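You operate a simulated robot arm through the tools that you are given. There is no shell and no other tool. Be economical: measure what you need, move in short steps, check, and stop when the job is done.

You are at the controls of a simulated robot arm. One attempt, no reset.

## Task
Swap the black liner on the locked spindle for the brown one.
Fine: free the blue lever, lay the black liner in the empty cradle, slide the brown one home, throw the lever to fast.

Only the result counts: the job must be done as asked and must still hold three seconds after the hand-in. Knocking over, shifting, dropping, spilling or breaking anything else fails it.

## Robot
A 7-joint arm with a two-finger parallel gripper, fixed in place. Base frame: the origin is at the foot of the arm, x ahead of it, y to its left, z up. Readings come in cm, rad, newtons and seconds.
Its first joint turns from -1.152 to 1.152 rad. Payload 2.4 kg.
The tool frame sits at the grasp point between the pads (the TCP): z along the fingers, y along the line on which they close. The tips reach 3 cm beyond it. Largest opening 9.4 cm; finger width 2.8, thickness 1; the body of the gripper, 5 by 9.6 cm, starts 5.5 cm behind the TCP.
Orientation is that of the tool frame in the base frame, as a unit quaternion [w, x, y, z]. With the fingers straight down and closing along the base's y, the tool's x points along the base's -x, its y along +y and its z along -z.

## Interface
- The arm moves only by the tool step_arm. Its argument "plan" is a list of rows, each an object of numbers (a shift or turn left out is 0, a gripper value left out holds the last): "tx", "ty", "tz": the shift along the tool's x, y, z in cm; "rx", "ry", "rz": the turn, a rotation vector about the tool's x, y, z in degrees; "gripper": the gripper command, from -1 (fully open) to 1 (shut), values between in proportion. In form: [{"tx": .., "ty": .., "tz": .., "rx": .., "ry": .., "rz": .., "gripper": ..}, ...]. A call has 1 to 10 rows; each row is the pose to reach, as a shift and turn from the pose commanded when the call began, along the tool's axes at that moment. Each row takes 0.2 s and may step no farther than 5 cm and 0.15 rad from the row before; otherwise, or with a gripper value out of range, the whole call is refused. A pose out of reach is approached as far as the arm can. The call stops where the force on the tool passes 40 N (or 10 N more than at its start, if that is more) or the arm is blocked; 0.2 s more then pass. Each finger travels about 15.3 cm/s and halts on what it meets, pressing with about 38 N; the grip force reading is that of the motor and also rises with nothing between the fingers. The clock runs only during rows and for 0.2 s after the last one: add rows that repeat a pose to give the fingers time. It gives the time, the measured TCP pose, the force on the tool (base axes), the opening and the grip force at its end, in the units of the frame above (readings bear some noise), and new pictures: "pictures" is both (left out), scene, wrist or none.
- Cameras (640 x 400 px; columns grow to the right, rows downward): "scene" is fixed at [3.75, 47.42, 145.33]; the picture's right is [-0.74, -0.67, 0.00], its down [-0.33, 0.36, -0.87] and it looks along [0.58, -0.65, -0.49] (base axes); focal length 335 px, centre (320, 200). "wrist" rides on the gripper at [-3.7, 0, -5.8] in the tool frame; the picture's right is [0.00, -1.00, 0.00], its down [0.97, 0.00, -0.24] and it looks along [0.24, 0.00, 0.97] (tool axes); focal length 218 px, centre (320, 200). There is no depth. A picture from a camera that has moved, and an enlarged one, comes with that camera's place and axes in the base frame and with its lens.
- close_up(camera, box): a new picture of the part [left, top, right, bottom] of that camera's present view, enlarged. The clock stands still meanwhile.
- hand_in(): hands the job in; it is judged then, once.

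Go step by step. Nothing tells you positions but the pictures and the camera data: compare them with the known pose of the tool, close in by small moves and look again before you grip or let go. The budget is 120 turns and 150 pictures, counting those below and the enlarged ones. Unless the task says otherwise, let go and move clear before handing in, and close with one line.

The tools are called after "Emit:" by a JSON object that holds its "api" and its "payload". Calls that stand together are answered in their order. step_arm: Moves the arm, as the interface text tells. Its arguments: {"type":"object","properties":{"plan":{"type":"array"},"pictures":{"type":"string","enum":["both","scene","wrist","none"]}},"required":["plan"]} The other tools are called the same way: close_up (camera, box) takes an enlarged picture of a part of a camera's view; hand_in () hands the job in.

At the start:

```text
time_s: 0.0
ee_pos: [24.04, -20.75, 124.77]
tool_rot: [0.0, 0.0, 1.0, 0.0]
contact_force: [0.4, 0.1, 0.4]
width: 9.4
grip_force: 0.0
```

scene: 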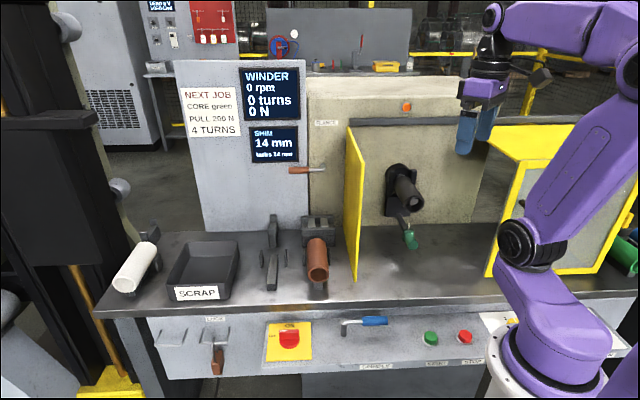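
wrist: 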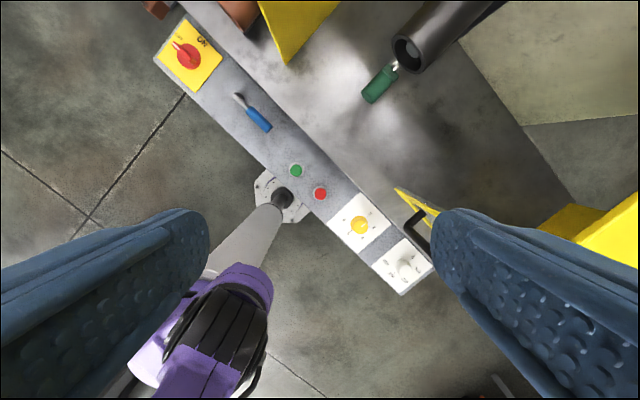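

I see a winder bench: a black liner on a spindle behind a yellow guard, a brown liner in a cradle, an empty cradle beside it, and a blue lever on the front rail. I'll take enlarged views before moving.

Emit:
{"api": "close_up", "payload": {"camera": "scene", "box": [240, 170, 480, 320]}}

Emit:
{"api": "close_up", "payload": {"camera": "scene", "box": [140, 300, 540, 400]}}

Emit:
{"api": "close_up", "payload": {"camera": "scene", "box": [160, 50, 480, 250]}}

Emit:
{"api": "close_up", "payload": {"camera": "wrist", "box": [140, 0, 540, 250]}}

```text
2.67 times, centred on (360, 245) of scene
camera zoom: at [3.75, 47.42, 145.33], right [-0.74, -0.67, 0.0], down [-0.33, 0.36, -0.87], along [0.58, -0.65, -0.49], focal length 894 px, centre (213, 80)
```

zoom: 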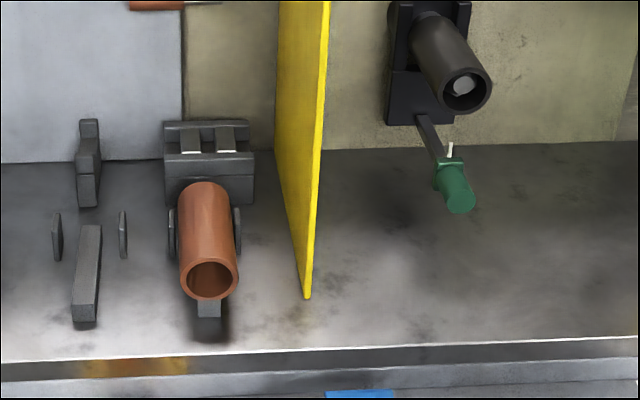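

```text
1.60 times, centred on (340, 350) of scene
camera zoom: at [3.75, 47.42, 145.33], right [-0.74, -0.67, 0.0], down [-0.33, 0.36, -0.87], along [0.58, -0.65, -0.49], focal length 536 px, centre (288, -40)
```

zoom: 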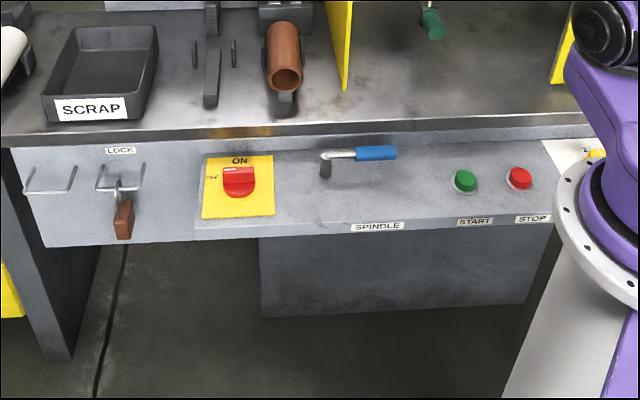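

```text
2.00 times, centred on (320, 150) of scene
camera zoom: at [3.75, 47.42, 145.33], right [-0.74, -0.67, 0.0], down [-0.33, 0.36, -0.87], along [0.58, -0.65, -0.49], focal length 671 px, centre (320, 300)
```

zoom: 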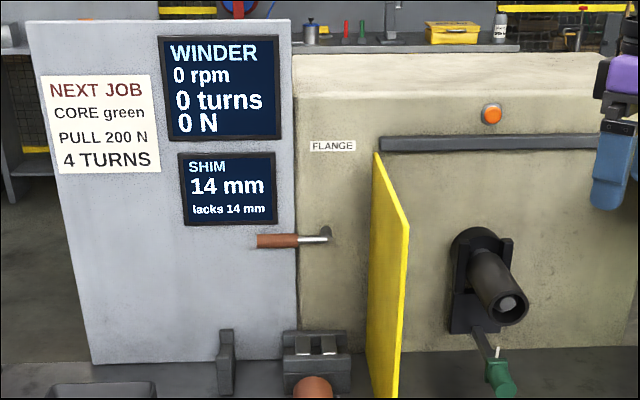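

```text
1.60 times, centred on (340, 125) of wrist
camera zoom: at [27.81, -20.58, 130.53], right [0.0, -1.0, 0.0], down [-0.97, 0.0, 0.24], along [-0.24, 0.0, -0.97], focal length 349 px, centre (288, 320)
```

zoom: 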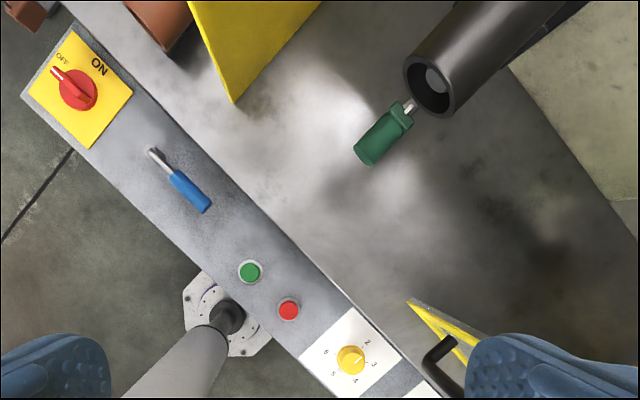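

Bench geometry is ambiguous from these two views alone. I'll stay high and slide the wrist camera over toward the cradles and lever to triangulate.

Emit:
{"api": "step_arm", "payload": {"plan": [{"tx": -1, "ty": 4, "gripper": -1}, {"tx": -2, "ty": 8}, {"tx": -3, "ty": 12}, {"tx": -4, "ty": 16}, {"tx": -5, "ty": 20}, {"tx": -6, "ty": 24}]}}

```text
time_s: 1.4
ee_pos: [30.14, 3.39, 124.86]
tool_rot: [0.001, 0.001, 1.0, 0.0]
contact_force: [0.7, 0.1, 0.1]
width: 9.41
grip_force: 0.0
camera wrist: at [33.87, 3.51, 130.62], right [0.0, -1.0, 0.0], down [-0.97, 0.0, 0.24], along [-0.24, 0.0, -0.97], focal length 218 px, centre (320, 200)
```

scene: 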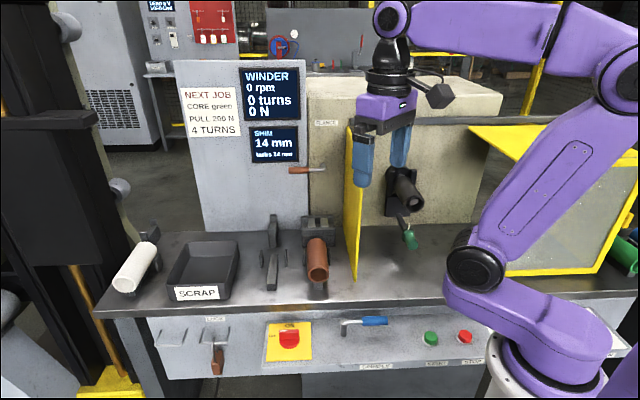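
wrist: 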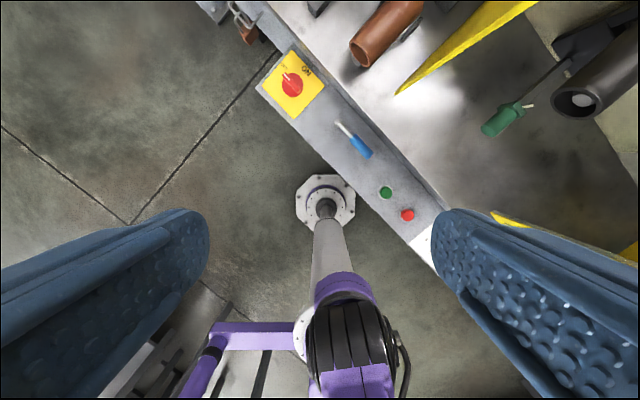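

Emit:
{"api": "close_up", "payload": {"camera": "wrist", "box": [240, 0, 480, 150]}}

Emit:
{"api": "close_up", "payload": {"camera": "wrist", "box": [320, 100, 440, 175]}}

Emit:
{"api": "close_up", "payload": {"camera": "scene", "box": [310, 300, 430, 375]}}

Emit:
{"api": "close_up", "payload": {"camera": "wrist", "box": [460, 20, 640, 150]}}

```text
2.67 times, centred on (360, 75) of wrist
camera zoom: at [33.87, 3.51, 130.62], right [0.0, -1.0, 0.0], down [-0.97, 0.0, 0.24], along [-0.24, 0.0, -0.97], focal length 582 px, centre (213, 533)
```

zoom: 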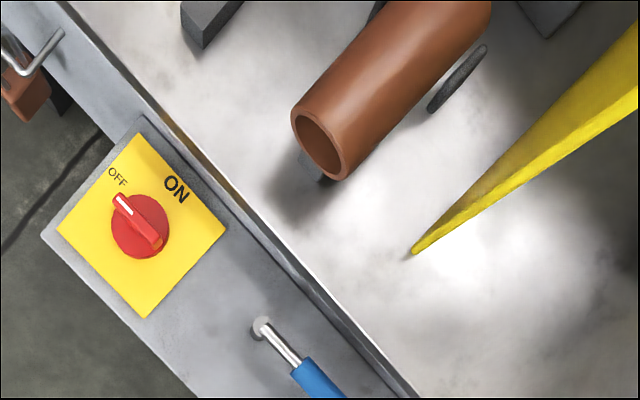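

```text
5.33 times, centred on (380, 138) of wrist
camera zoom: at [33.87, 3.51, 130.62], right [0.0, -1.0, 0.0], down [-0.97, 0.0, 0.24], along [-0.24, 0.0, -0.97], focal length 1164 px, centre (0, 533)
```

zoom: 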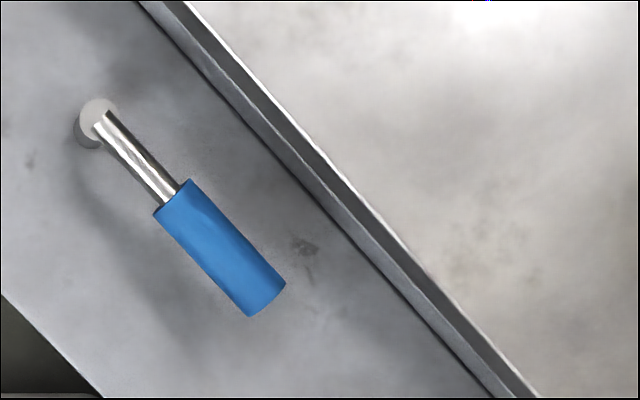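

```text
5.33 times, centred on (370, 338) of scene
camera zoom: at [3.75, 47.42, 145.33], right [-0.74, -0.67, 0.0], down [-0.33, 0.36, -0.87], along [0.58, -0.65, -0.49], focal length 1788 px, centre (53, -533)
```

zoom: 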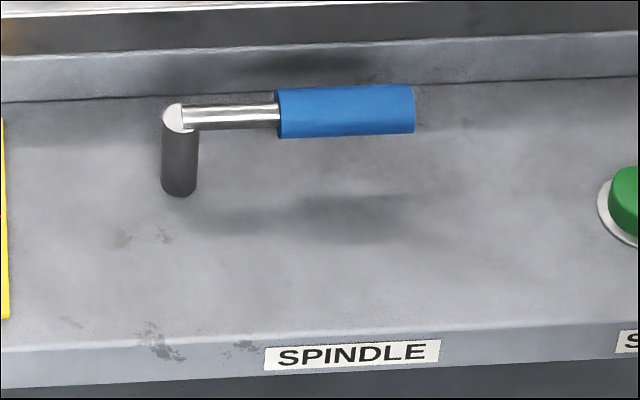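

```text
3.08 times, centred on (550, 85) of wrist
camera zoom: at [33.87, 3.51, 130.62], right [0.0, -1.0, 0.0], down [-0.97, 0.0, 0.24], along [-0.24, 0.0, -0.97], focal length 672 px, centre (-388, 554)
```

zoom: 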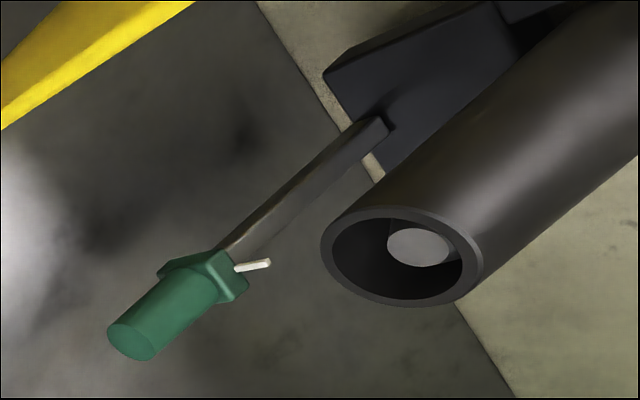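

Bench top looks to be near z≈78, the lever's panel ≈73, lever at z≈77 with pivot about (39,-1) and tip about (31.5,-8.5), parallel to the bench edge. I'll yaw the tool 45° to align with the bench and descend behind the lever for a better look.

Emit:
{"api": "step_arm", "payload": {"plan": [{"tx": -1, "ty": -2.1, "tz": 4.1, "rz": 7.5, "gripper": 1}, {"tx": -2, "ty": -4.1, "tz": 8.2, "rz": 15}, {"tx": -3, "ty": -6.2, "tz": 12.3, "rz": 22.5}, {"tx": -4, "ty": -8.3, "tz": 16.4, "rz": 30}, {"tx": -5, "ty": -10.3, "tz": 20.5, "rz": 37.5}, {"tx": -5.9, "ty": -12.4, "tz": 24.6, "rz": 45}]}}

```text
time_s: 2.8
ee_pos: [35.97, -9.16, 100.06]
tool_rot: [0.0, 0.383, 0.924, 0.0]
contact_force: [-0.7, -1.0, -0.6]
width: 0.0
grip_force: 32.8
camera wrist: at [38.52, -11.57, 105.83], right [-0.71, -0.71, 0.0], down [-0.68, 0.69, 0.24], along [-0.17, 0.17, -0.97], focal length 218 px, centre (320, 200)
```

scene: 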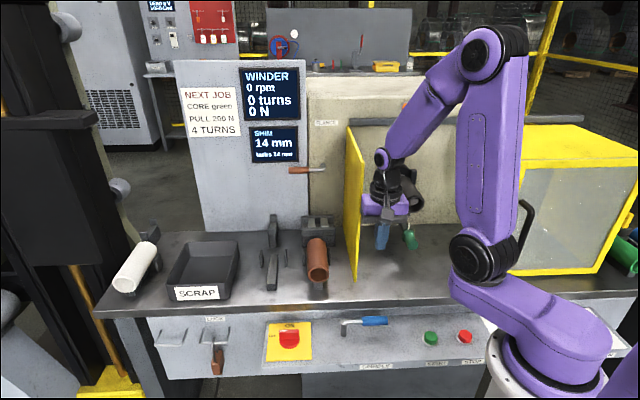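
wrist: 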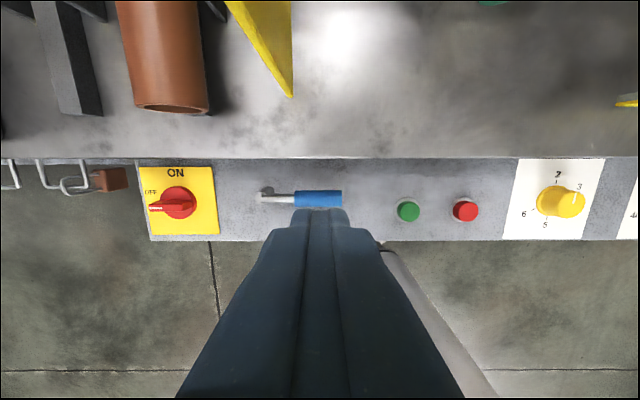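

The wrist view is now square with the bench, and the estimates agree (lever V≈28.4, bench edge V≈33.9). I'll lower the closed fingers into the gap between lever and bench edge.

Emit:
{"api": "step_arm", "payload": {"plan": [{"tx": 0.1, "tz": 4.5}, {"tx": 0.2, "tz": 9}, {"tx": 0.2, "tz": 13.5}, {"tx": 0.2, "tz": 18}, {"tx": 0.2, "tz": 20.5}, {"tx": 0.2, "tz": 22.2}]}}

```text
time_s: 4.2
ee_pos: [35.98, -8.94, 77.79]
tool_rot: [0.001, 0.383, 0.924, 0.0]
contact_force: [-0.3, 0.8, -0.1]
width: 0.0
grip_force: 33.0
camera wrist: at [38.6, -11.32, 83.66], right [-0.71, -0.71, 0.0], down [-0.69, 0.69, 0.24], along [-0.17, 0.17, -0.97], focal length 218 px, centre (320, 200)
```

scene: 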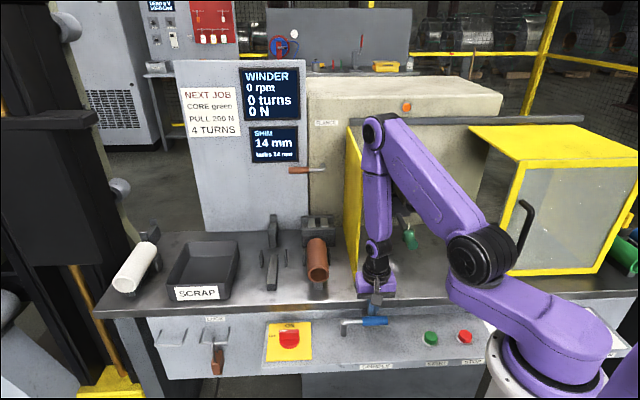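
wrist: 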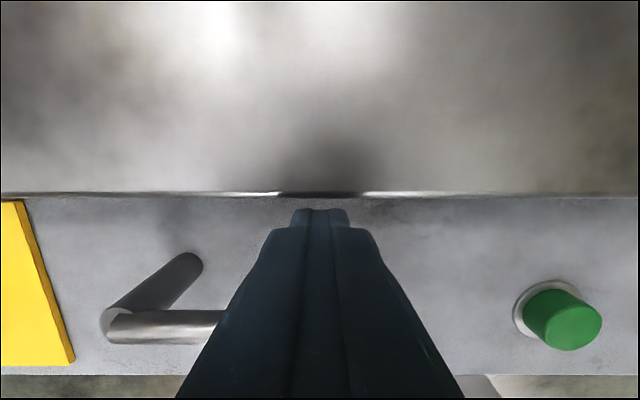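

No contact and the fingers are between lever and bench. Now I'll push gently toward the operator side.

Emit:
{"api": "step_arm", "payload": {"plan": [{"tx": 1}, {"tx": 2}, {"tx": 3}, {"tx": 4}, {"tx": 5}]}}

```text
time_s: 5.4
ee_pos: [32.17, -5.51, 77.95]
tool_rot: [0.0, 0.382, 0.924, 0.0]
contact_force: [0.7, -0.3, -0.5]
width: 0.0
grip_force: 33.1
camera wrist: at [34.85, -7.9, 83.72], right [-0.71, -0.71, 0.0], down [-0.69, 0.69, 0.24], along [-0.17, 0.17, -0.97], focal length 218 px, centre (320, 200)
```

scene: 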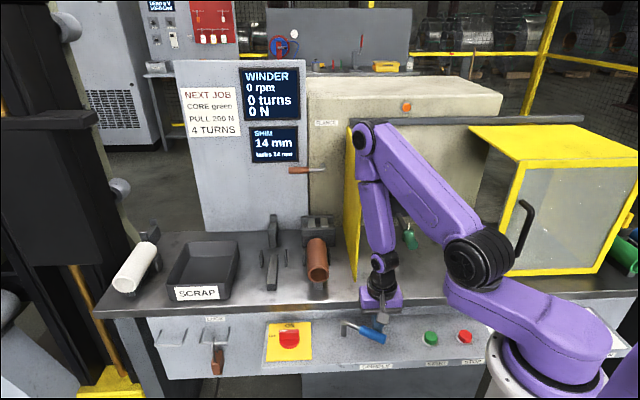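
wrist: 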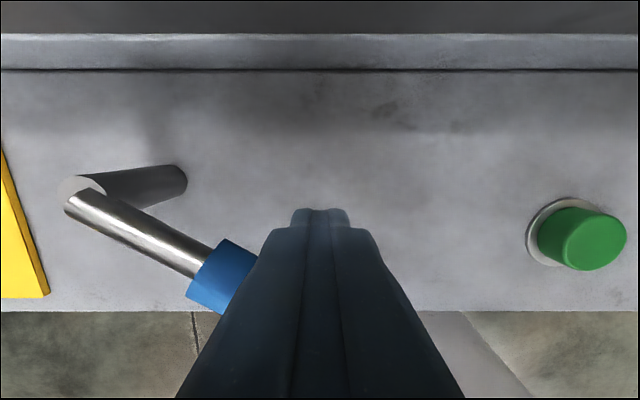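

The lever swings freely toward the operator. I'll follow the arc further to its stop.

Emit:
{"api": "step_arm", "payload": {"plan": [{"tx": 1.33, "ty": 0.42}, {"tx": 2.6, "ty": 1.1}, {"tx": 3.8, "ty": 2.0}, {"tx": 4.75, "ty": 3.05}, {"tx": 5.55, "ty": 4.3}, {"tx": 6.1, "ty": 5.65}]}}

```text
time_s: 6.8
ee_pos: [32.05, 2.84, 77.84]
tool_rot: [0.0, 0.382, 0.924, -0.001]
contact_force: [0.2, -0.6, 0.4]
width: 0.0
grip_force: 33.7
camera wrist: at [34.62, 0.35, 83.66], right [-0.71, -0.71, 0.0], down [-0.69, 0.69, 0.24], along [-0.17, 0.17, -0.97], focal length 218 px, centre (320, 200)
```

scene: 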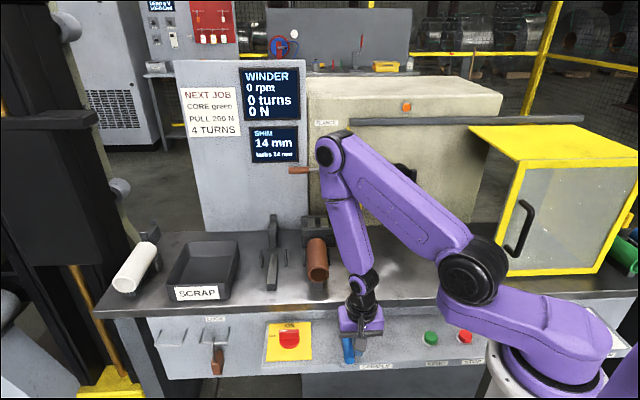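
wrist: 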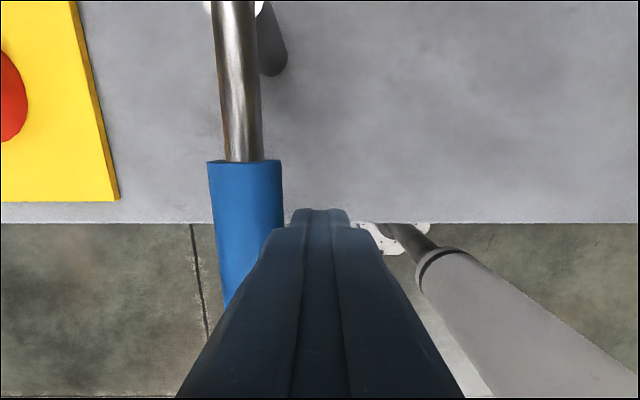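

The lever is at about 90° with no stop felt yet. I'll press a little further to find the stop.

Emit:
{"api": "step_arm", "payload": {"plan": [{"ty": 0.5}, {"ty": 1.0}, {"ty": 1.5}, {"ty": 2.0}], "pictures": "wrist"}}

```text
time_s: 7.5
ee_pos: [32.26, 3.1, 77.86]
tool_rot: [-0.007, 0.394, 0.919, -0.004]
contact_force: [-3.6, -14.7, 2.2]
width: 0.0
grip_force: 32.6
stopped in row 3: the force on the tool passed its limit (the readings are from after the stop); the commanded pose is now the measured one
camera wrist: at [34.94, 0.63, 83.64], right [-0.72, -0.69, 0.01], down [-0.67, 0.7, 0.25], along [-0.18, 0.17, -0.97], focal length 218 px, centre (320, 200)
```

wrist: 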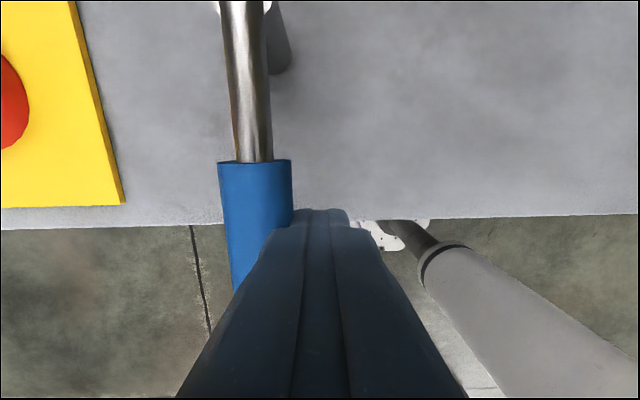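

The lever hit its stop at 90° — that should be the "free" position. Next I back off, rise, and scout the cradles from above (which also tests reach).

Emit:
{"api": "step_arm", "payload": {"plan": [{"ty": -0.8, "rx": -0.73, "ry": -0.57, "rz": -1.4}, {"ty": -1.2, "tz": -4.5, "rx": -0.73, "ry": -0.57, "rz": -1.4}, {"ty": -1.2, "tz": -9, "rx": -0.73, "ry": -0.57, "rz": -1.4}, {"ty": -1.2, "tz": -13.5, "rx": -0.73, "ry": -0.57, "rz": -1.4}, {"ty": 1, "tx": -2.5, "tz": -17, "rx": -0.73, "ry": -0.57, "rz": -1.4}, {"ty": 4, "tx": -5, "tz": -19.5, "rx": -0.73, "ry": -0.57, "rz": -1.4}, {"ty": 7, "tx": -8, "tz": -21, "rx": -0.73, "ry": -0.57, "rz": -1.4}, {"ty": 10, "tx": -11, "tz": -22, "rx": -0.73, "ry": -0.57, "rz": -1.4}, {"ty": 13, "tx": -14, "tz": -23, "rx": -0.73, "ry": -0.57, "rz": -1.4}, {"ty": 15, "tx": -17.5, "tz": -23, "rx": -0.73, "ry": -0.57, "rz": -1.4}]}}

```text
time_s: 9.7
ee_pos: [55.74, 1.23, 100.61]
tool_rot: [0.002, 0.38, 0.925, 0.001]
contact_force: [0.4, -0.4, 0.7]
width: 0.0
grip_force: 33.0
camera wrist: at [58.32, -1.23, 106.48], right [-0.7, -0.71, 0.0], down [-0.69, 0.68, 0.24], along [-0.17, 0.17, -0.97], focal length 218 px, centre (320, 200)
```

scene: 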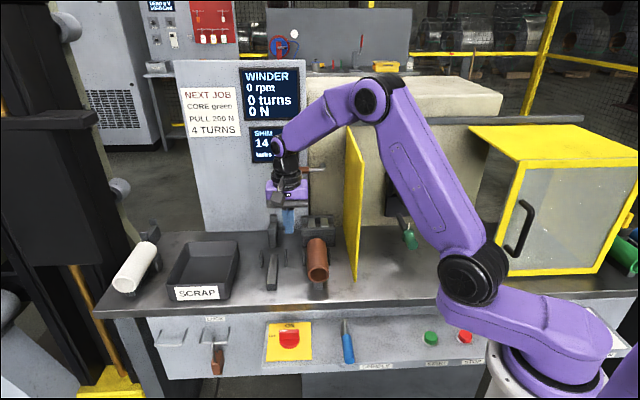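
wrist: 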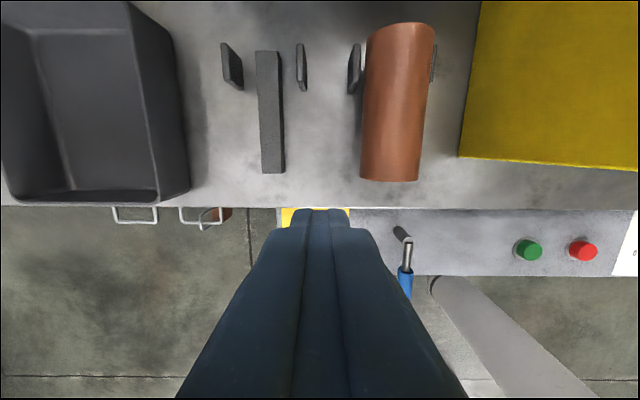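

Lever stays put. Empty cradle bar sits about U=-46.2, V=39.5–52, brown liner axis about U=-33.2, z≈83. I'll test reach above the empty cradle and take a closer look.

Emit:
{"api": "step_arm", "payload": {"plan": [{"tx": -1.5, "ty": 1.5, "tz": 2}, {"tx": -3, "ty": 3, "tz": 4}, {"tx": -4.5, "ty": 4.5, "tz": 6}, {"tx": -5.7, "ty": 5.8, "tz": 9, "rz": 0.4}, {"tx": -5.7, "ty": 5.8, "tz": 11, "rz": 0.4}]}}

```text
time_s: 10.9
ee_pos: [63.74, 1.34, 89.47]
tool_rot: [0.003, 0.382, 0.924, 0.0]
contact_force: [0.9, 0.4, 0.1]
width: 0.01
grip_force: 32.7
camera wrist: at [66.34, -1.05, 95.35], right [-0.71, -0.71, 0.0], down [-0.69, 0.69, 0.24], along [-0.17, 0.17, -0.97], focal length 218 px, centre (320, 200)
```

scene: 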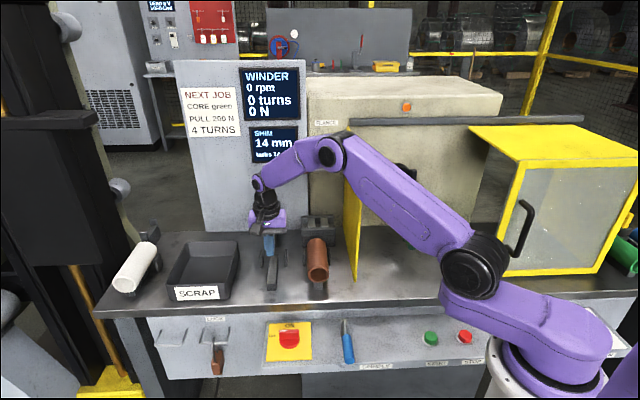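
wrist: 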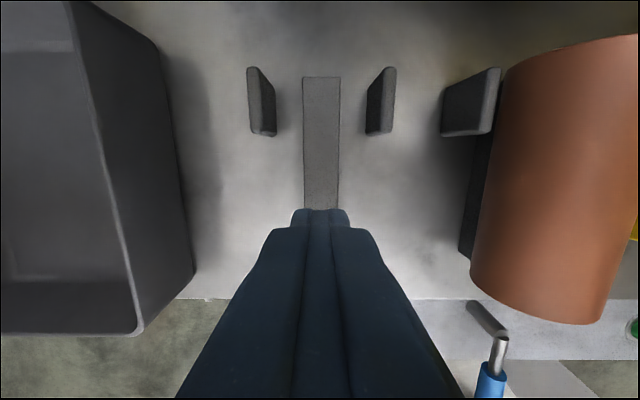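

Reach is fine and the empty bar is centred at U≈-46.1. Now I'll rise, back out in front of the guard and travel to the spindle side.

Emit:
{"api": "step_arm", "payload": {"plan": [{"tx": 3, "tz": -3.5}, {"tx": 6, "ty": -1, "tz": -7}, {"tx": 9.5, "ty": -3, "tz": -10}, {"tx": 12.5, "ty": -6, "tz": -12.5}, {"tx": 15, "ty": -9.5, "tz": -14.5}, {"tx": 16, "ty": -14, "tz": -16}, {"tx": 16, "ty": -18.5, "tz": -17}, {"tx": 16, "ty": -23, "tz": -18}, {"tx": 16, "ty": -27.5, "tz": -19}, {"tx": 16, "ty": -32, "tz": -20, "gripper": -1}], "pictures": "none"}}

Emit:
{"api": "step_arm", "payload": {"plan": [{"tx": 0, "ty": -4, "tz": 0}, {"tx": -3, "ty": -7, "tz": 0}, {"tx": -7, "ty": -9, "tz": 0}, {"tx": -11, "ty": -9, "tz": 0}, {"tx": -15, "ty": -9, "tz": 0}]}}

```text
refused: row 3 steps farther than a row can; nothing moved
```

```text
time_s: 12.2
ee_pos: [65.45, -14.82, 86.98]
tool_rot: [-0.054, 0.38, 0.923, -0.006]
contact_force: [-1.8, 3.1, 3.8]
width: 0.0
grip_force: 33.3
stopped in row 5: the force on the tool passed its limit (the readings are from after the stop); the commanded pose is now the measured one
camera wrist: at [68.65, -17.46, 92.41], right [-0.7, -0.71, 0.05], down [-0.66, 0.68, 0.33], along [-0.27, 0.2, -0.94], focal length 218 px, centre (320, 200)
```

scene: 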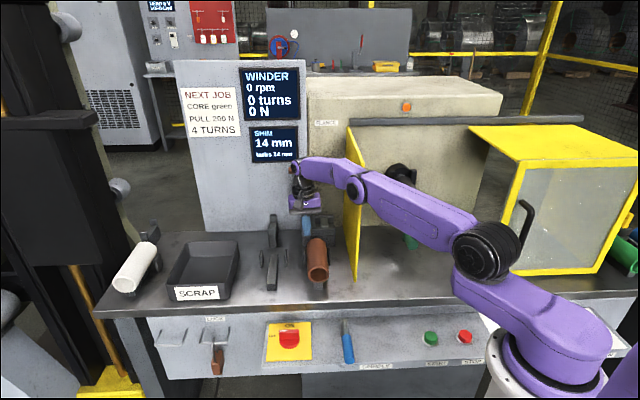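
wrist: 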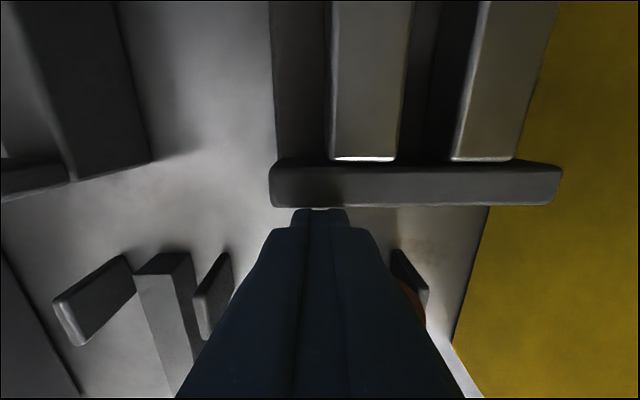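

I mistakenly sent a follow-up move after a refused one; the fingers came to rest in front of the shim block behind the brown liner with light contact. I'll back off slightly, rise straight up, and check everything.

Emit:
{"api": "step_arm", "payload": {"plan": [{"tx": 0.6, "tz": -0.3}, {"tx": 0.7, "tz": -1.5, "rx": -0.5, "ry": -1}, {"tx": 0.8, "tz": -3.5, "rx": -1, "ry": -2}, {"tx": 1.0, "tz": -6, "rx": -2, "ry": -4}, {"tx": 1.5, "tz": -9, "rx": -3, "ry": -5.45, "rz": 0.3}]}}

```text
time_s: 13.4
ee_pos: [65.27, -14.04, 96.05]
tool_rot: [0.0, 0.384, 0.923, -0.001]
contact_force: [0.6, -0.2, -0.3]
width: 0.01
grip_force: 32.4
camera wrist: at [67.97, -16.5, 101.93], right [-0.71, -0.71, 0.0], down [-0.68, 0.69, 0.24], along [-0.17, 0.17, -0.97], focal length 218 px, centre (320, 200)
```

scene: 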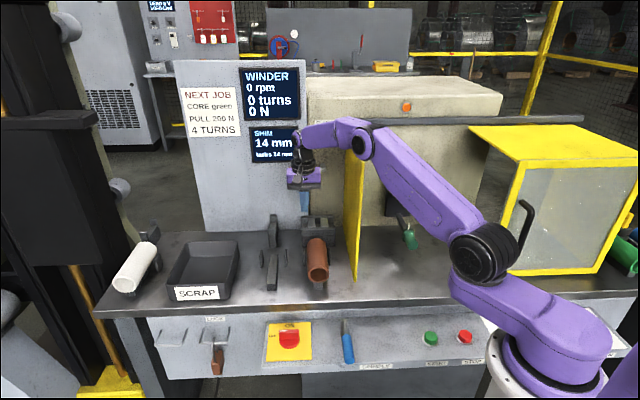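
wrist: 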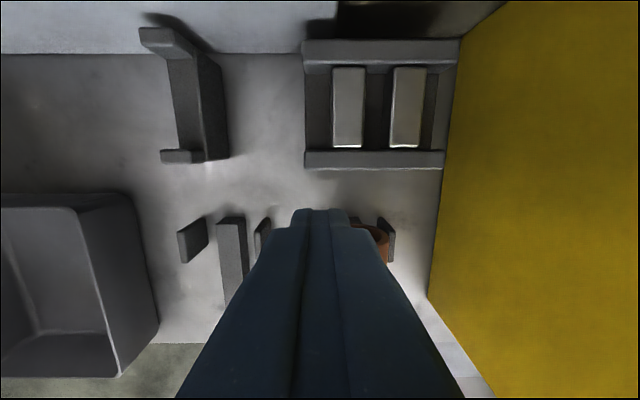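

Emit:
{"api": "close_up", "payload": {"camera": "scene", "box": [240, 170, 480, 320]}}

```text
2.67 times, centred on (360, 245) of scene
camera zoom: at [3.75, 47.42, 145.33], right [-0.74, -0.67, 0.0], down [-0.33, 0.36, -0.87], along [0.58, -0.65, -0.49], focal length 894 px, centre (213, 80)
```

zoom: 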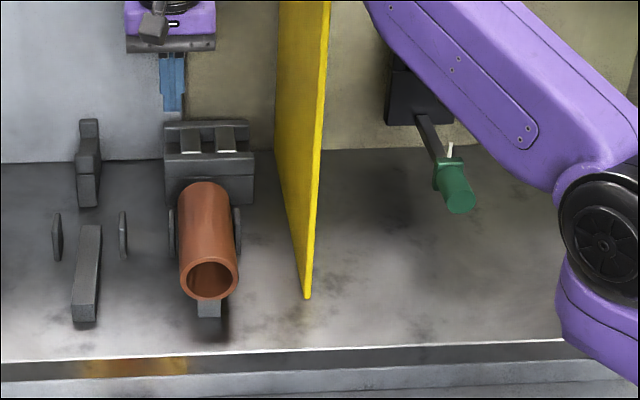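

Nothing moved — the view is identical to the start. Now the proper retreat: up and back out in front of the guard.

Emit:
{"api": "step_arm", "payload": {"plan": [{"tx": 2, "tz": -3}, {"tx": 6, "tz": -5}, {"tx": 10.5, "tz": -6}, {"tx": 15, "tz": -7}, {"tx": 19.5, "tz": -8}, {"tx": 24, "tz": -9}, {"tx": 27, "ty": -2, "tz": -10}, {"tx": 28, "ty": -6, "tz": -11}, {"tx": 28, "ty": -10.5, "tz": -12}, {"tx": 28, "ty": -15, "tz": -13, "gripper": -1}], "pictures": "scene"}}

```text
time_s: 15.6
ee_pos: [34.78, -4.98, 109.22]
tool_rot: [0.0, 0.383, 0.924, -0.001]
contact_force: [0.1, -1.2, -0.1]
width: 9.39
grip_force: 0.1
```

scene: 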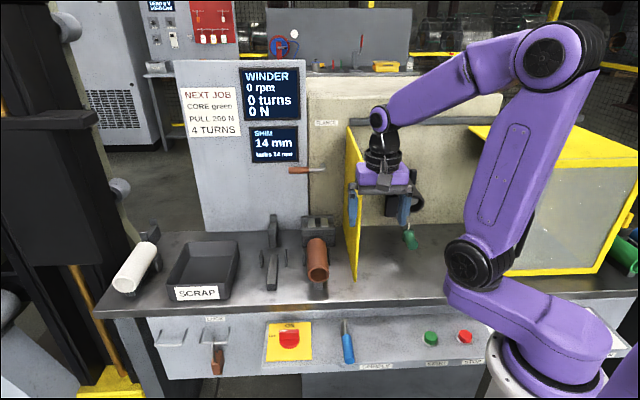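

Clear. Now to a viewing pose in front of and above the black liner's end.

Emit:
{"api": "step_arm", "payload": {"plan": [{"ty": -4.5}, {"ty": -9, "tz": -1}, {"ty": -13, "tx": -2, "tz": -2}, {"ty": -16, "tx": -5, "tz": -3}, {"ty": -16, "tx": -9, "tz": -3}, {"ty": -16, "tx": -13, "tz": -3}, {"ty": -16, "tx": -16, "tz": -3}]}}

```text
time_s: 17.2
ee_pos: [34.92, -27.35, 111.94]
tool_rot: [0.0, 0.383, 0.924, 0.0]
contact_force: [0.5, -0.6, 0.1]
width: 9.43
grip_force: 0.0
camera wrist: at [37.62, -29.77, 117.88], right [-0.71, -0.71, 0.0], down [-0.68, 0.69, 0.24], along [-0.17, 0.17, -0.97], focal length 218 px, centre (320, 200)
```

scene: 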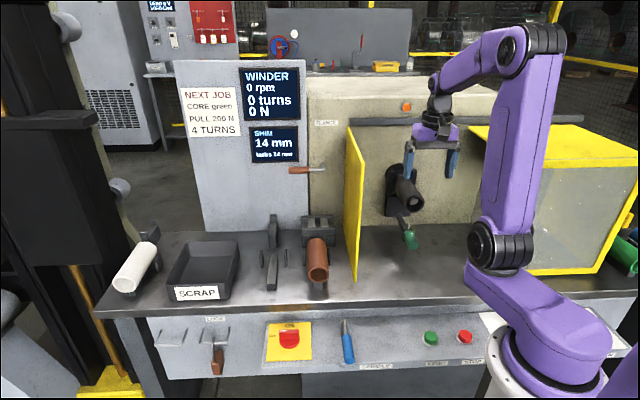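
wrist: 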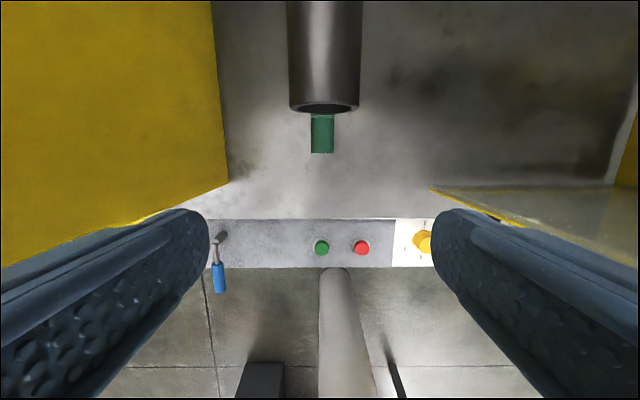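

Liner axis at U≈-5.15, z≈97.6, front at V≈51, diameter ≈6. I'll move forward above it to see its back end.

Emit:
{"api": "step_arm", "payload": {"plan": [{"tx": -4, "ty": -0.2}, {"tx": -8, "ty": -0.3}, {"tx": -11, "ty": -0.3}]}}

```text
time_s: 18.0
ee_pos: [42.49, -35.36, 112.09]
tool_rot: [0.0, 0.383, 0.924, -0.001]
contact_force: [0.1, -0.2, -0.4]
width: 9.39
grip_force: 0.0
camera wrist: at [45.09, -37.91, 117.9], right [-0.71, -0.71, 0.0], down [-0.68, 0.69, 0.24], along [-0.17, 0.17, -0.97], focal length 218 px, centre (320, 200)
```

scene: 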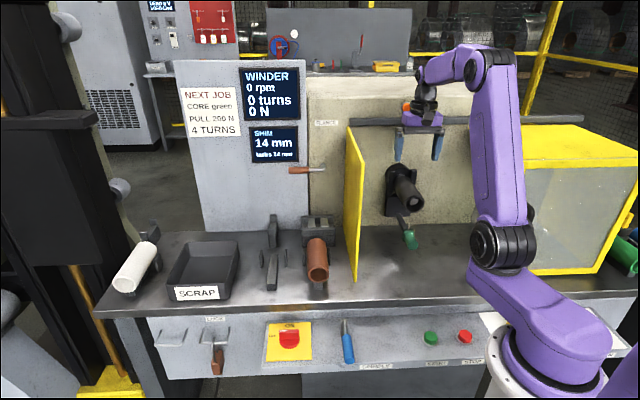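
wrist: 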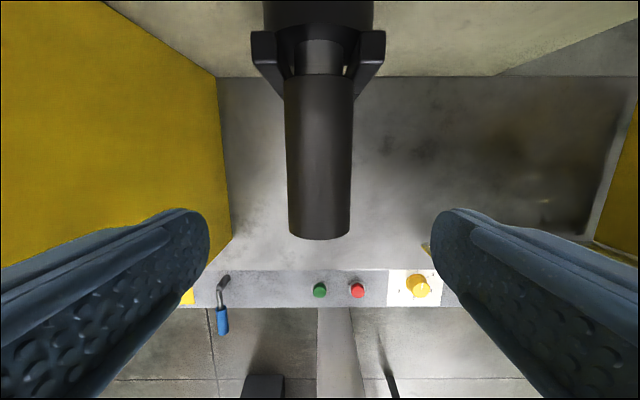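

The black liner spans V≈51.2–63.6 (about 12.4 long). I'll descend to straddle it near mid-length (V≈57), gripper open.

Emit:
{"api": "step_arm", "payload": {"plan": [{"tx": -1.9, "ty": 0.1}, {"tx": -1.9, "ty": 0.1, "tz": 4}, {"tx": -1.9, "ty": 0.1, "tz": 8}, {"tx": -1.9, "ty": 0.1, "tz": 11}, {"tx": -1.9, "ty": 0.1, "tz": 13}, {"tx": -1.9, "ty": 0.1, "tz": 14.4}]}}

```text
time_s: 19.4
ee_pos: [44.07, -36.85, 97.81]
tool_rot: [0.0, 0.383, 0.924, -0.001]
contact_force: [0.5, -0.2, 0.2]
width: 9.4
grip_force: 0.0
camera wrist: at [46.6, -39.29, 103.59], right [-0.71, -0.71, 0.0], down [-0.68, 0.69, 0.24], along [-0.17, 0.17, -0.97], focal length 218 px, centre (320, 200)
```

scene: 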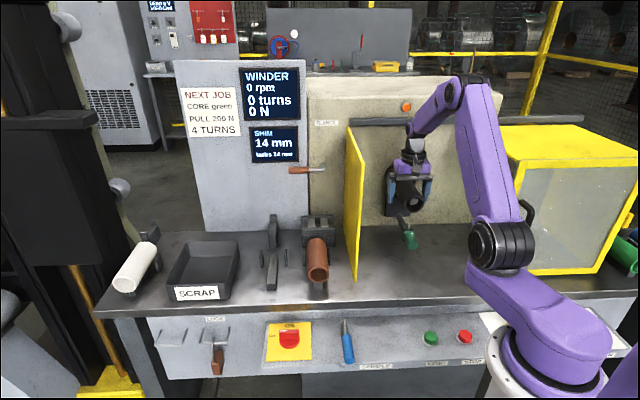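
wrist: 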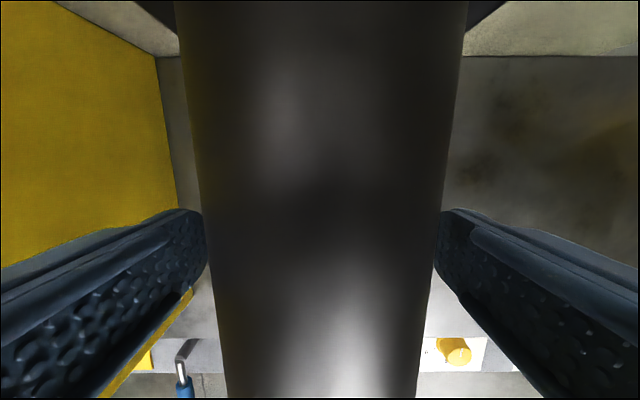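

Centred on the liner. Closing the gripper.

Emit:
{"api": "step_arm", "payload": {"plan": [{"gripper": 1}, {"gripper": 1}, {"gripper": 1}], "pictures": "scene"}}

Emit:
{"api": "close_up", "payload": {"camera": "scene", "box": [360, 120, 480, 255]}}

```text
time_s: 20.2
ee_pos: [43.93, -36.82, 97.85]
tool_rot: [0.0, 0.383, 0.924, -0.001]
contact_force: [0.5, 0.3, 0.4]
width: 6.52
grip_force: 37.7
```

scene: 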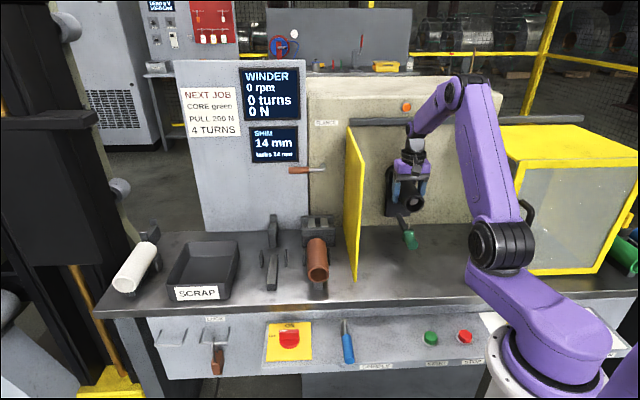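

```text
2.96 times, centred on (420, 188) of scene
camera zoom: at [3.75, 47.42, 145.33], right [-0.74, -0.67, 0.0], down [-0.33, 0.36, -0.87], along [0.58, -0.65, -0.49], focal length 994 px, centre (24, 237)
```

zoom: 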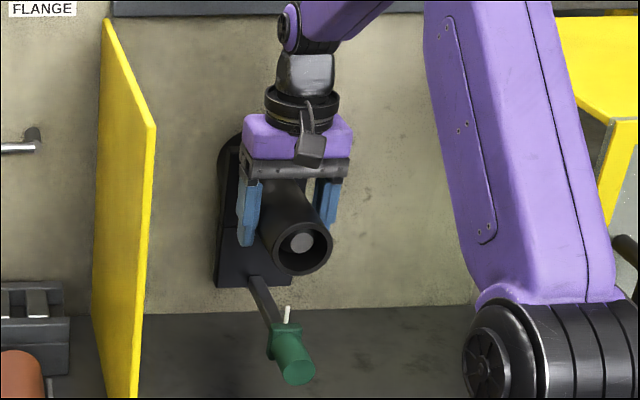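

Gripped at 6.5 cm. Now pull straight off along the spindle axis, slowly at first.

Emit:
{"api": "step_arm", "payload": {"plan": [{"tx": 0.7}, {"tx": 1.5}, {"tx": 2.3}, {"tx": 3.1}]}}

```text
time_s: 21.2
ee_pos: [41.9, -34.61, 97.73]
tool_rot: [0.002, 0.383, 0.924, -0.001]
contact_force: [2.4, -1.9, 7.9]
width: 6.52
grip_force: 37.8
camera wrist: at [44.32, -37.07, 103.59], right [-0.71, -0.71, 0.0], down [-0.68, 0.69, 0.24], along [-0.17, 0.17, -0.97], focal length 218 px, centre (320, 200)
```

scene: 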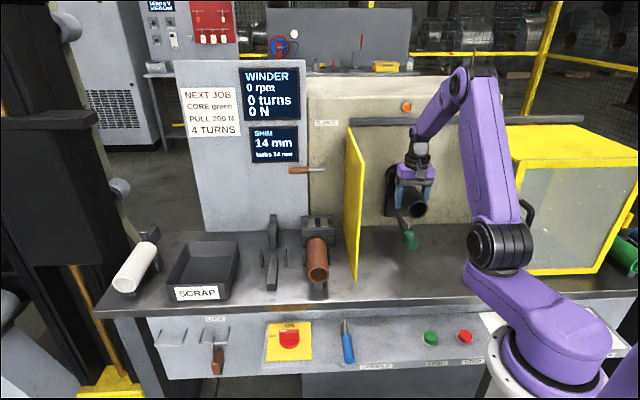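
wrist: 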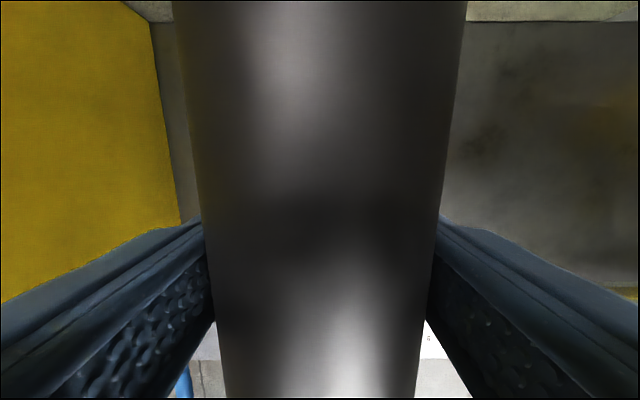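

The liner follows. Continue pulling.

Emit:
{"api": "step_arm", "payload": {"plan": [{"tx": 1.2}, {"tx": 2.4}, {"tx": 3.6}, {"tx": 4.8}, {"tx": 6}, {"tx": 7.2}]}}

```text
time_s: 22.6
ee_pos: [36.57, -29.46, 97.81]
tool_rot: [0.002, 0.384, 0.923, -0.003]
contact_force: [4.4, -4.8, 16.7]
width: 6.53
grip_force: 37.6
camera wrist: at [39.25, -32.0, 103.56], right [-0.71, -0.7, 0.0], down [-0.68, 0.69, 0.24], along [-0.17, 0.17, -0.97], focal length 218 px, centre (320, 200)
```

scene: 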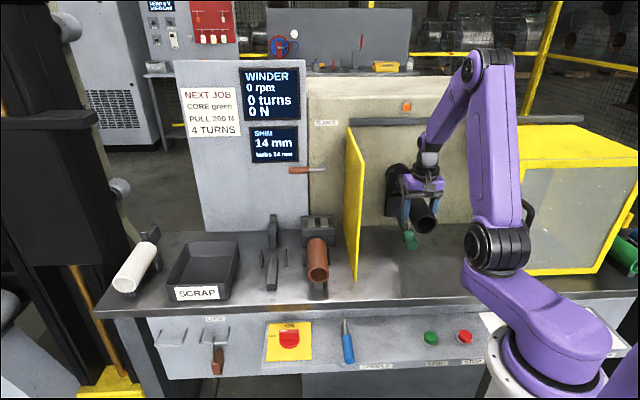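
wrist: 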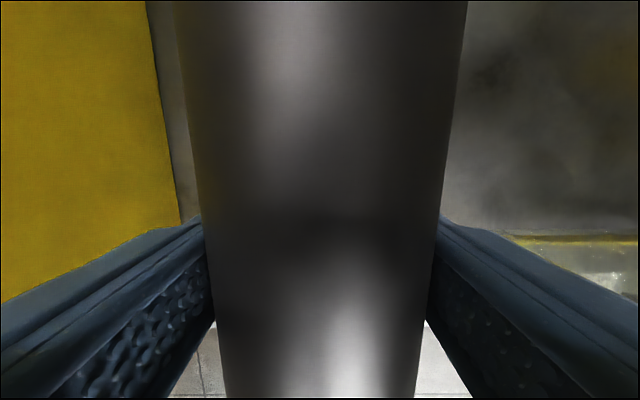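

Some upward load from the spindle; I'll ease up 0.15 cm while finishing the pull.

Emit:
{"api": "step_arm", "payload": {"plan": [{"tx": 0, "tz": -0.15}, {"tx": 1, "tz": -0.2}, {"tx": 2, "tz": -0.2}, {"tx": 3, "tz": -0.2}, {"tx": 4.5, "tz": -0.2}, {"tx": 6, "tz": -0.2}]}}

Emit:
{"api": "close_up", "payload": {"camera": "scene", "box": [360, 120, 480, 255]}}

```text
time_s: 24.0
ee_pos: [32.33, -25.15, 97.98]
tool_rot: [0.0, 0.383, 0.924, -0.001]
contact_force: [-0.6, -0.3, 0.8]
width: 6.53
grip_force: 37.9
camera wrist: at [34.89, -27.64, 103.75], right [-0.71, -0.71, 0.0], down [-0.68, 0.69, 0.24], along [-0.17, 0.17, -0.97], focal length 218 px, centre (320, 200)
```

scene: 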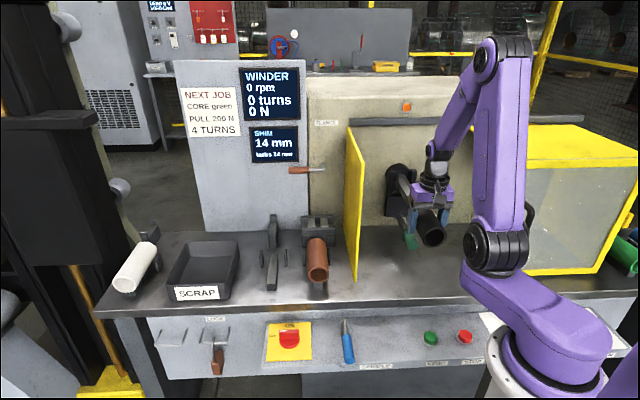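
wrist: 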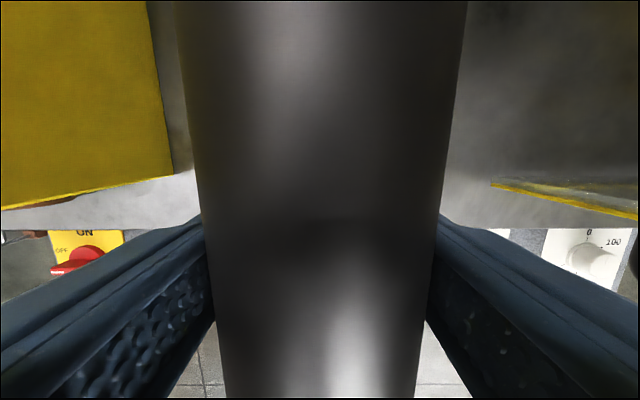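

```text
2.96 times, centred on (420, 188) of scene
camera zoom: at [3.75, 47.42, 145.33], right [-0.74, -0.67, 0.0], down [-0.33, 0.36, -0.87], along [0.58, -0.65, -0.49], focal length 994 px, centre (24, 237)
```

zoom: 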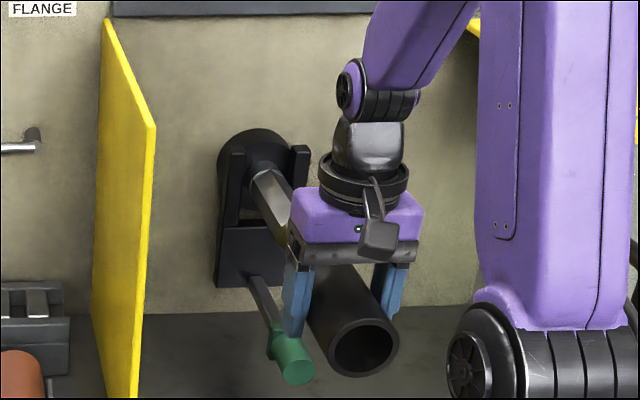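

The liner is off the spindle and held. Now back out further, then sideways in front of the guard toward the empty cradle.

Emit:
{"api": "step_arm", "payload": {"plan": [{"tx": 4}, {"tx": 8}, {"tx": 12, "ty": 1}, {"tx": 12.8, "ty": 5}, {"tx": 12.8, "ty": 9.5}, {"tx": 12.8, "ty": 14}, {"tx": 12.8, "ty": 18.5}, {"tx": 12.8, "ty": 23}, {"tx": 12.8, "ty": 27.5}, {"tx": 12.8, "ty": 32}], "pictures": "scene"}}

```text
time_s: 26.2
ee_pos: [45.82, 6.19, 97.9]
tool_rot: [-0.001, 0.384, 0.923, -0.002]
contact_force: [-0.1, -0.7, 0.4]
width: 6.51
grip_force: 37.7
```

scene: 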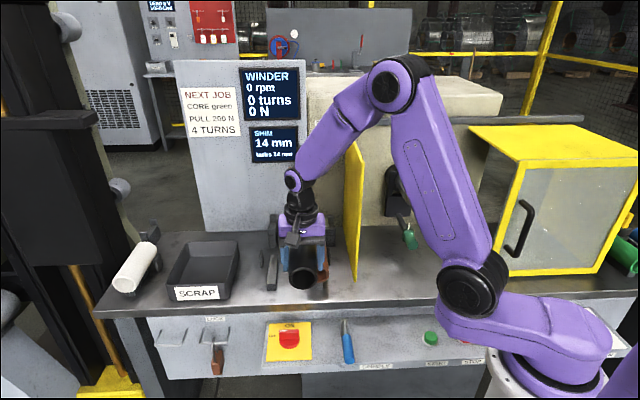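

Now over the empty cradle: finish sideways and move forward, staying high.

Emit:
{"api": "step_arm", "payload": {"plan": [{"ty": 4.5}, {"ty": 9.2, "tx": -1}, {"ty": 9.3, "tx": -5}, {"ty": 9.3, "tx": -9}, {"ty": 9.3, "tx": -13}, {"ty": 9.3, "tx": -17}]}}

Emit:
{"api": "close_up", "payload": {"camera": "scene", "box": [210, 170, 370, 310]}}

```text
time_s: 27.6
ee_pos: [64.46, 0.89, 97.99]
tool_rot: [0.0, 0.384, 0.923, -0.001]
contact_force: [0.2, -0.6, 0.8]
width: 6.52
grip_force: 38.3
camera wrist: at [67.17, -1.59, 103.72], right [-0.71, -0.71, 0.0], down [-0.69, 0.69, 0.24], along [-0.17, 0.17, -0.97], focal length 218 px, centre (320, 200)
```

scene: 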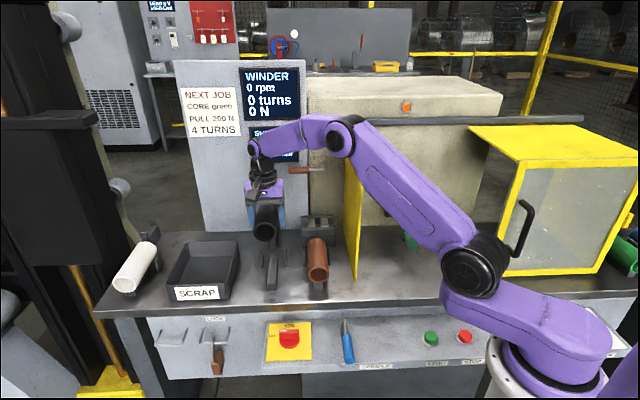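
wrist: 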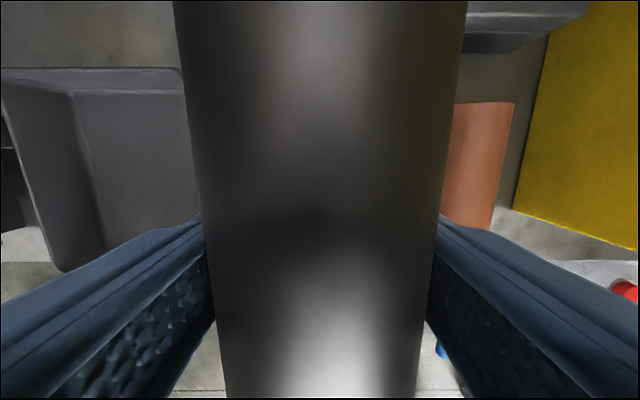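

```text
2.86 times, centred on (290, 240) of scene
camera zoom: at [3.75, 47.43, 145.33], right [-0.74, -0.67, 0.0], down [-0.33, 0.36, -0.87], along [0.58, -0.65, -0.49], focal length 958 px, centre (406, 86)
```

zoom: 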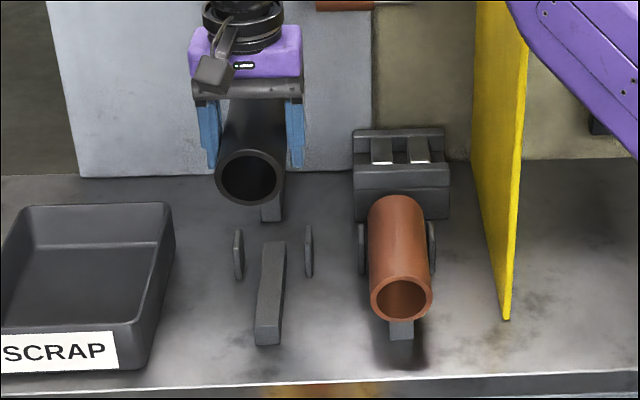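

Aligned within about a millimetre or two. I'll nudge and lower to just above the fins, then check.

Emit:
{"api": "step_arm", "payload": {"plan": [{"tx": -0.4, "ty": -0.1, "tz": 2.5}, {"tx": -0.4, "ty": -0.1, "tz": 5}, {"tx": -0.4, "ty": -0.1, "tz": 7.5}, {"tx": -0.4, "ty": -0.1, "tz": 9}]}}

Emit:
{"api": "close_up", "payload": {"camera": "scene", "box": [230, 200, 350, 305]}}

```text
time_s: 28.6
ee_pos: [64.7, 0.67, 88.9]
tool_rot: [0.0, 0.384, 0.923, -0.001]
contact_force: [-0.1, 0.1, -0.8]
width: 6.53
grip_force: 37.8
camera wrist: at [67.35, -1.88, 94.69], right [-0.71, -0.71, 0.0], down [-0.68, 0.69, 0.24], along [-0.17, 0.17, -0.97], focal length 218 px, centre (320, 200)
```

scene: 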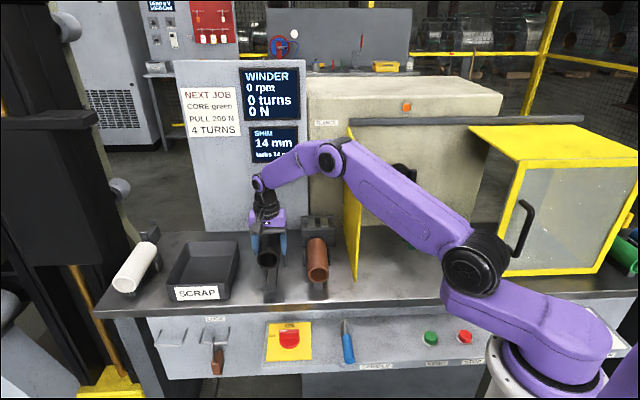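
wrist: 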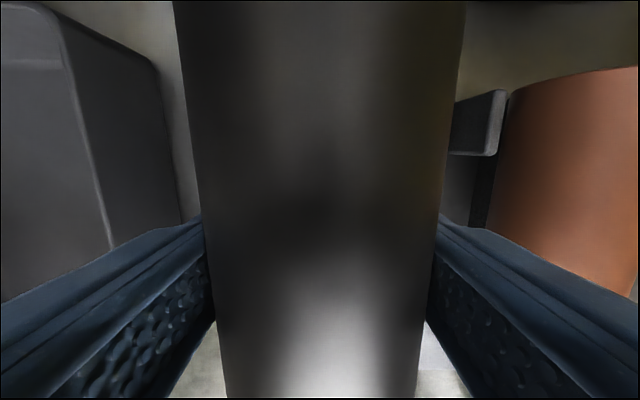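

```text
3.81 times, centred on (290, 252) of scene
camera zoom: at [3.75, 47.42, 145.33], right [-0.74, -0.67, 0.0], down [-0.33, 0.36, -0.87], along [0.58, -0.65, -0.49], focal length 1277 px, centre (434, 0)
```

zoom: 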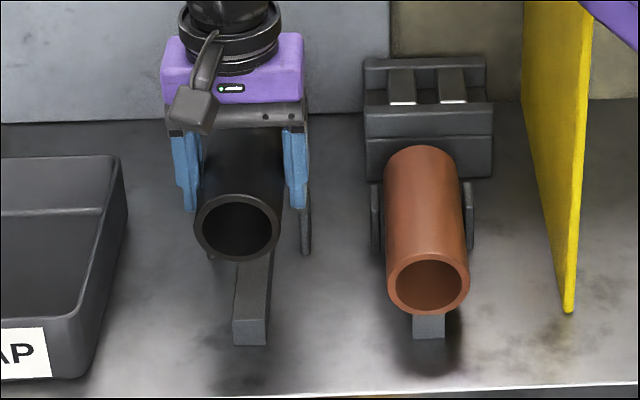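

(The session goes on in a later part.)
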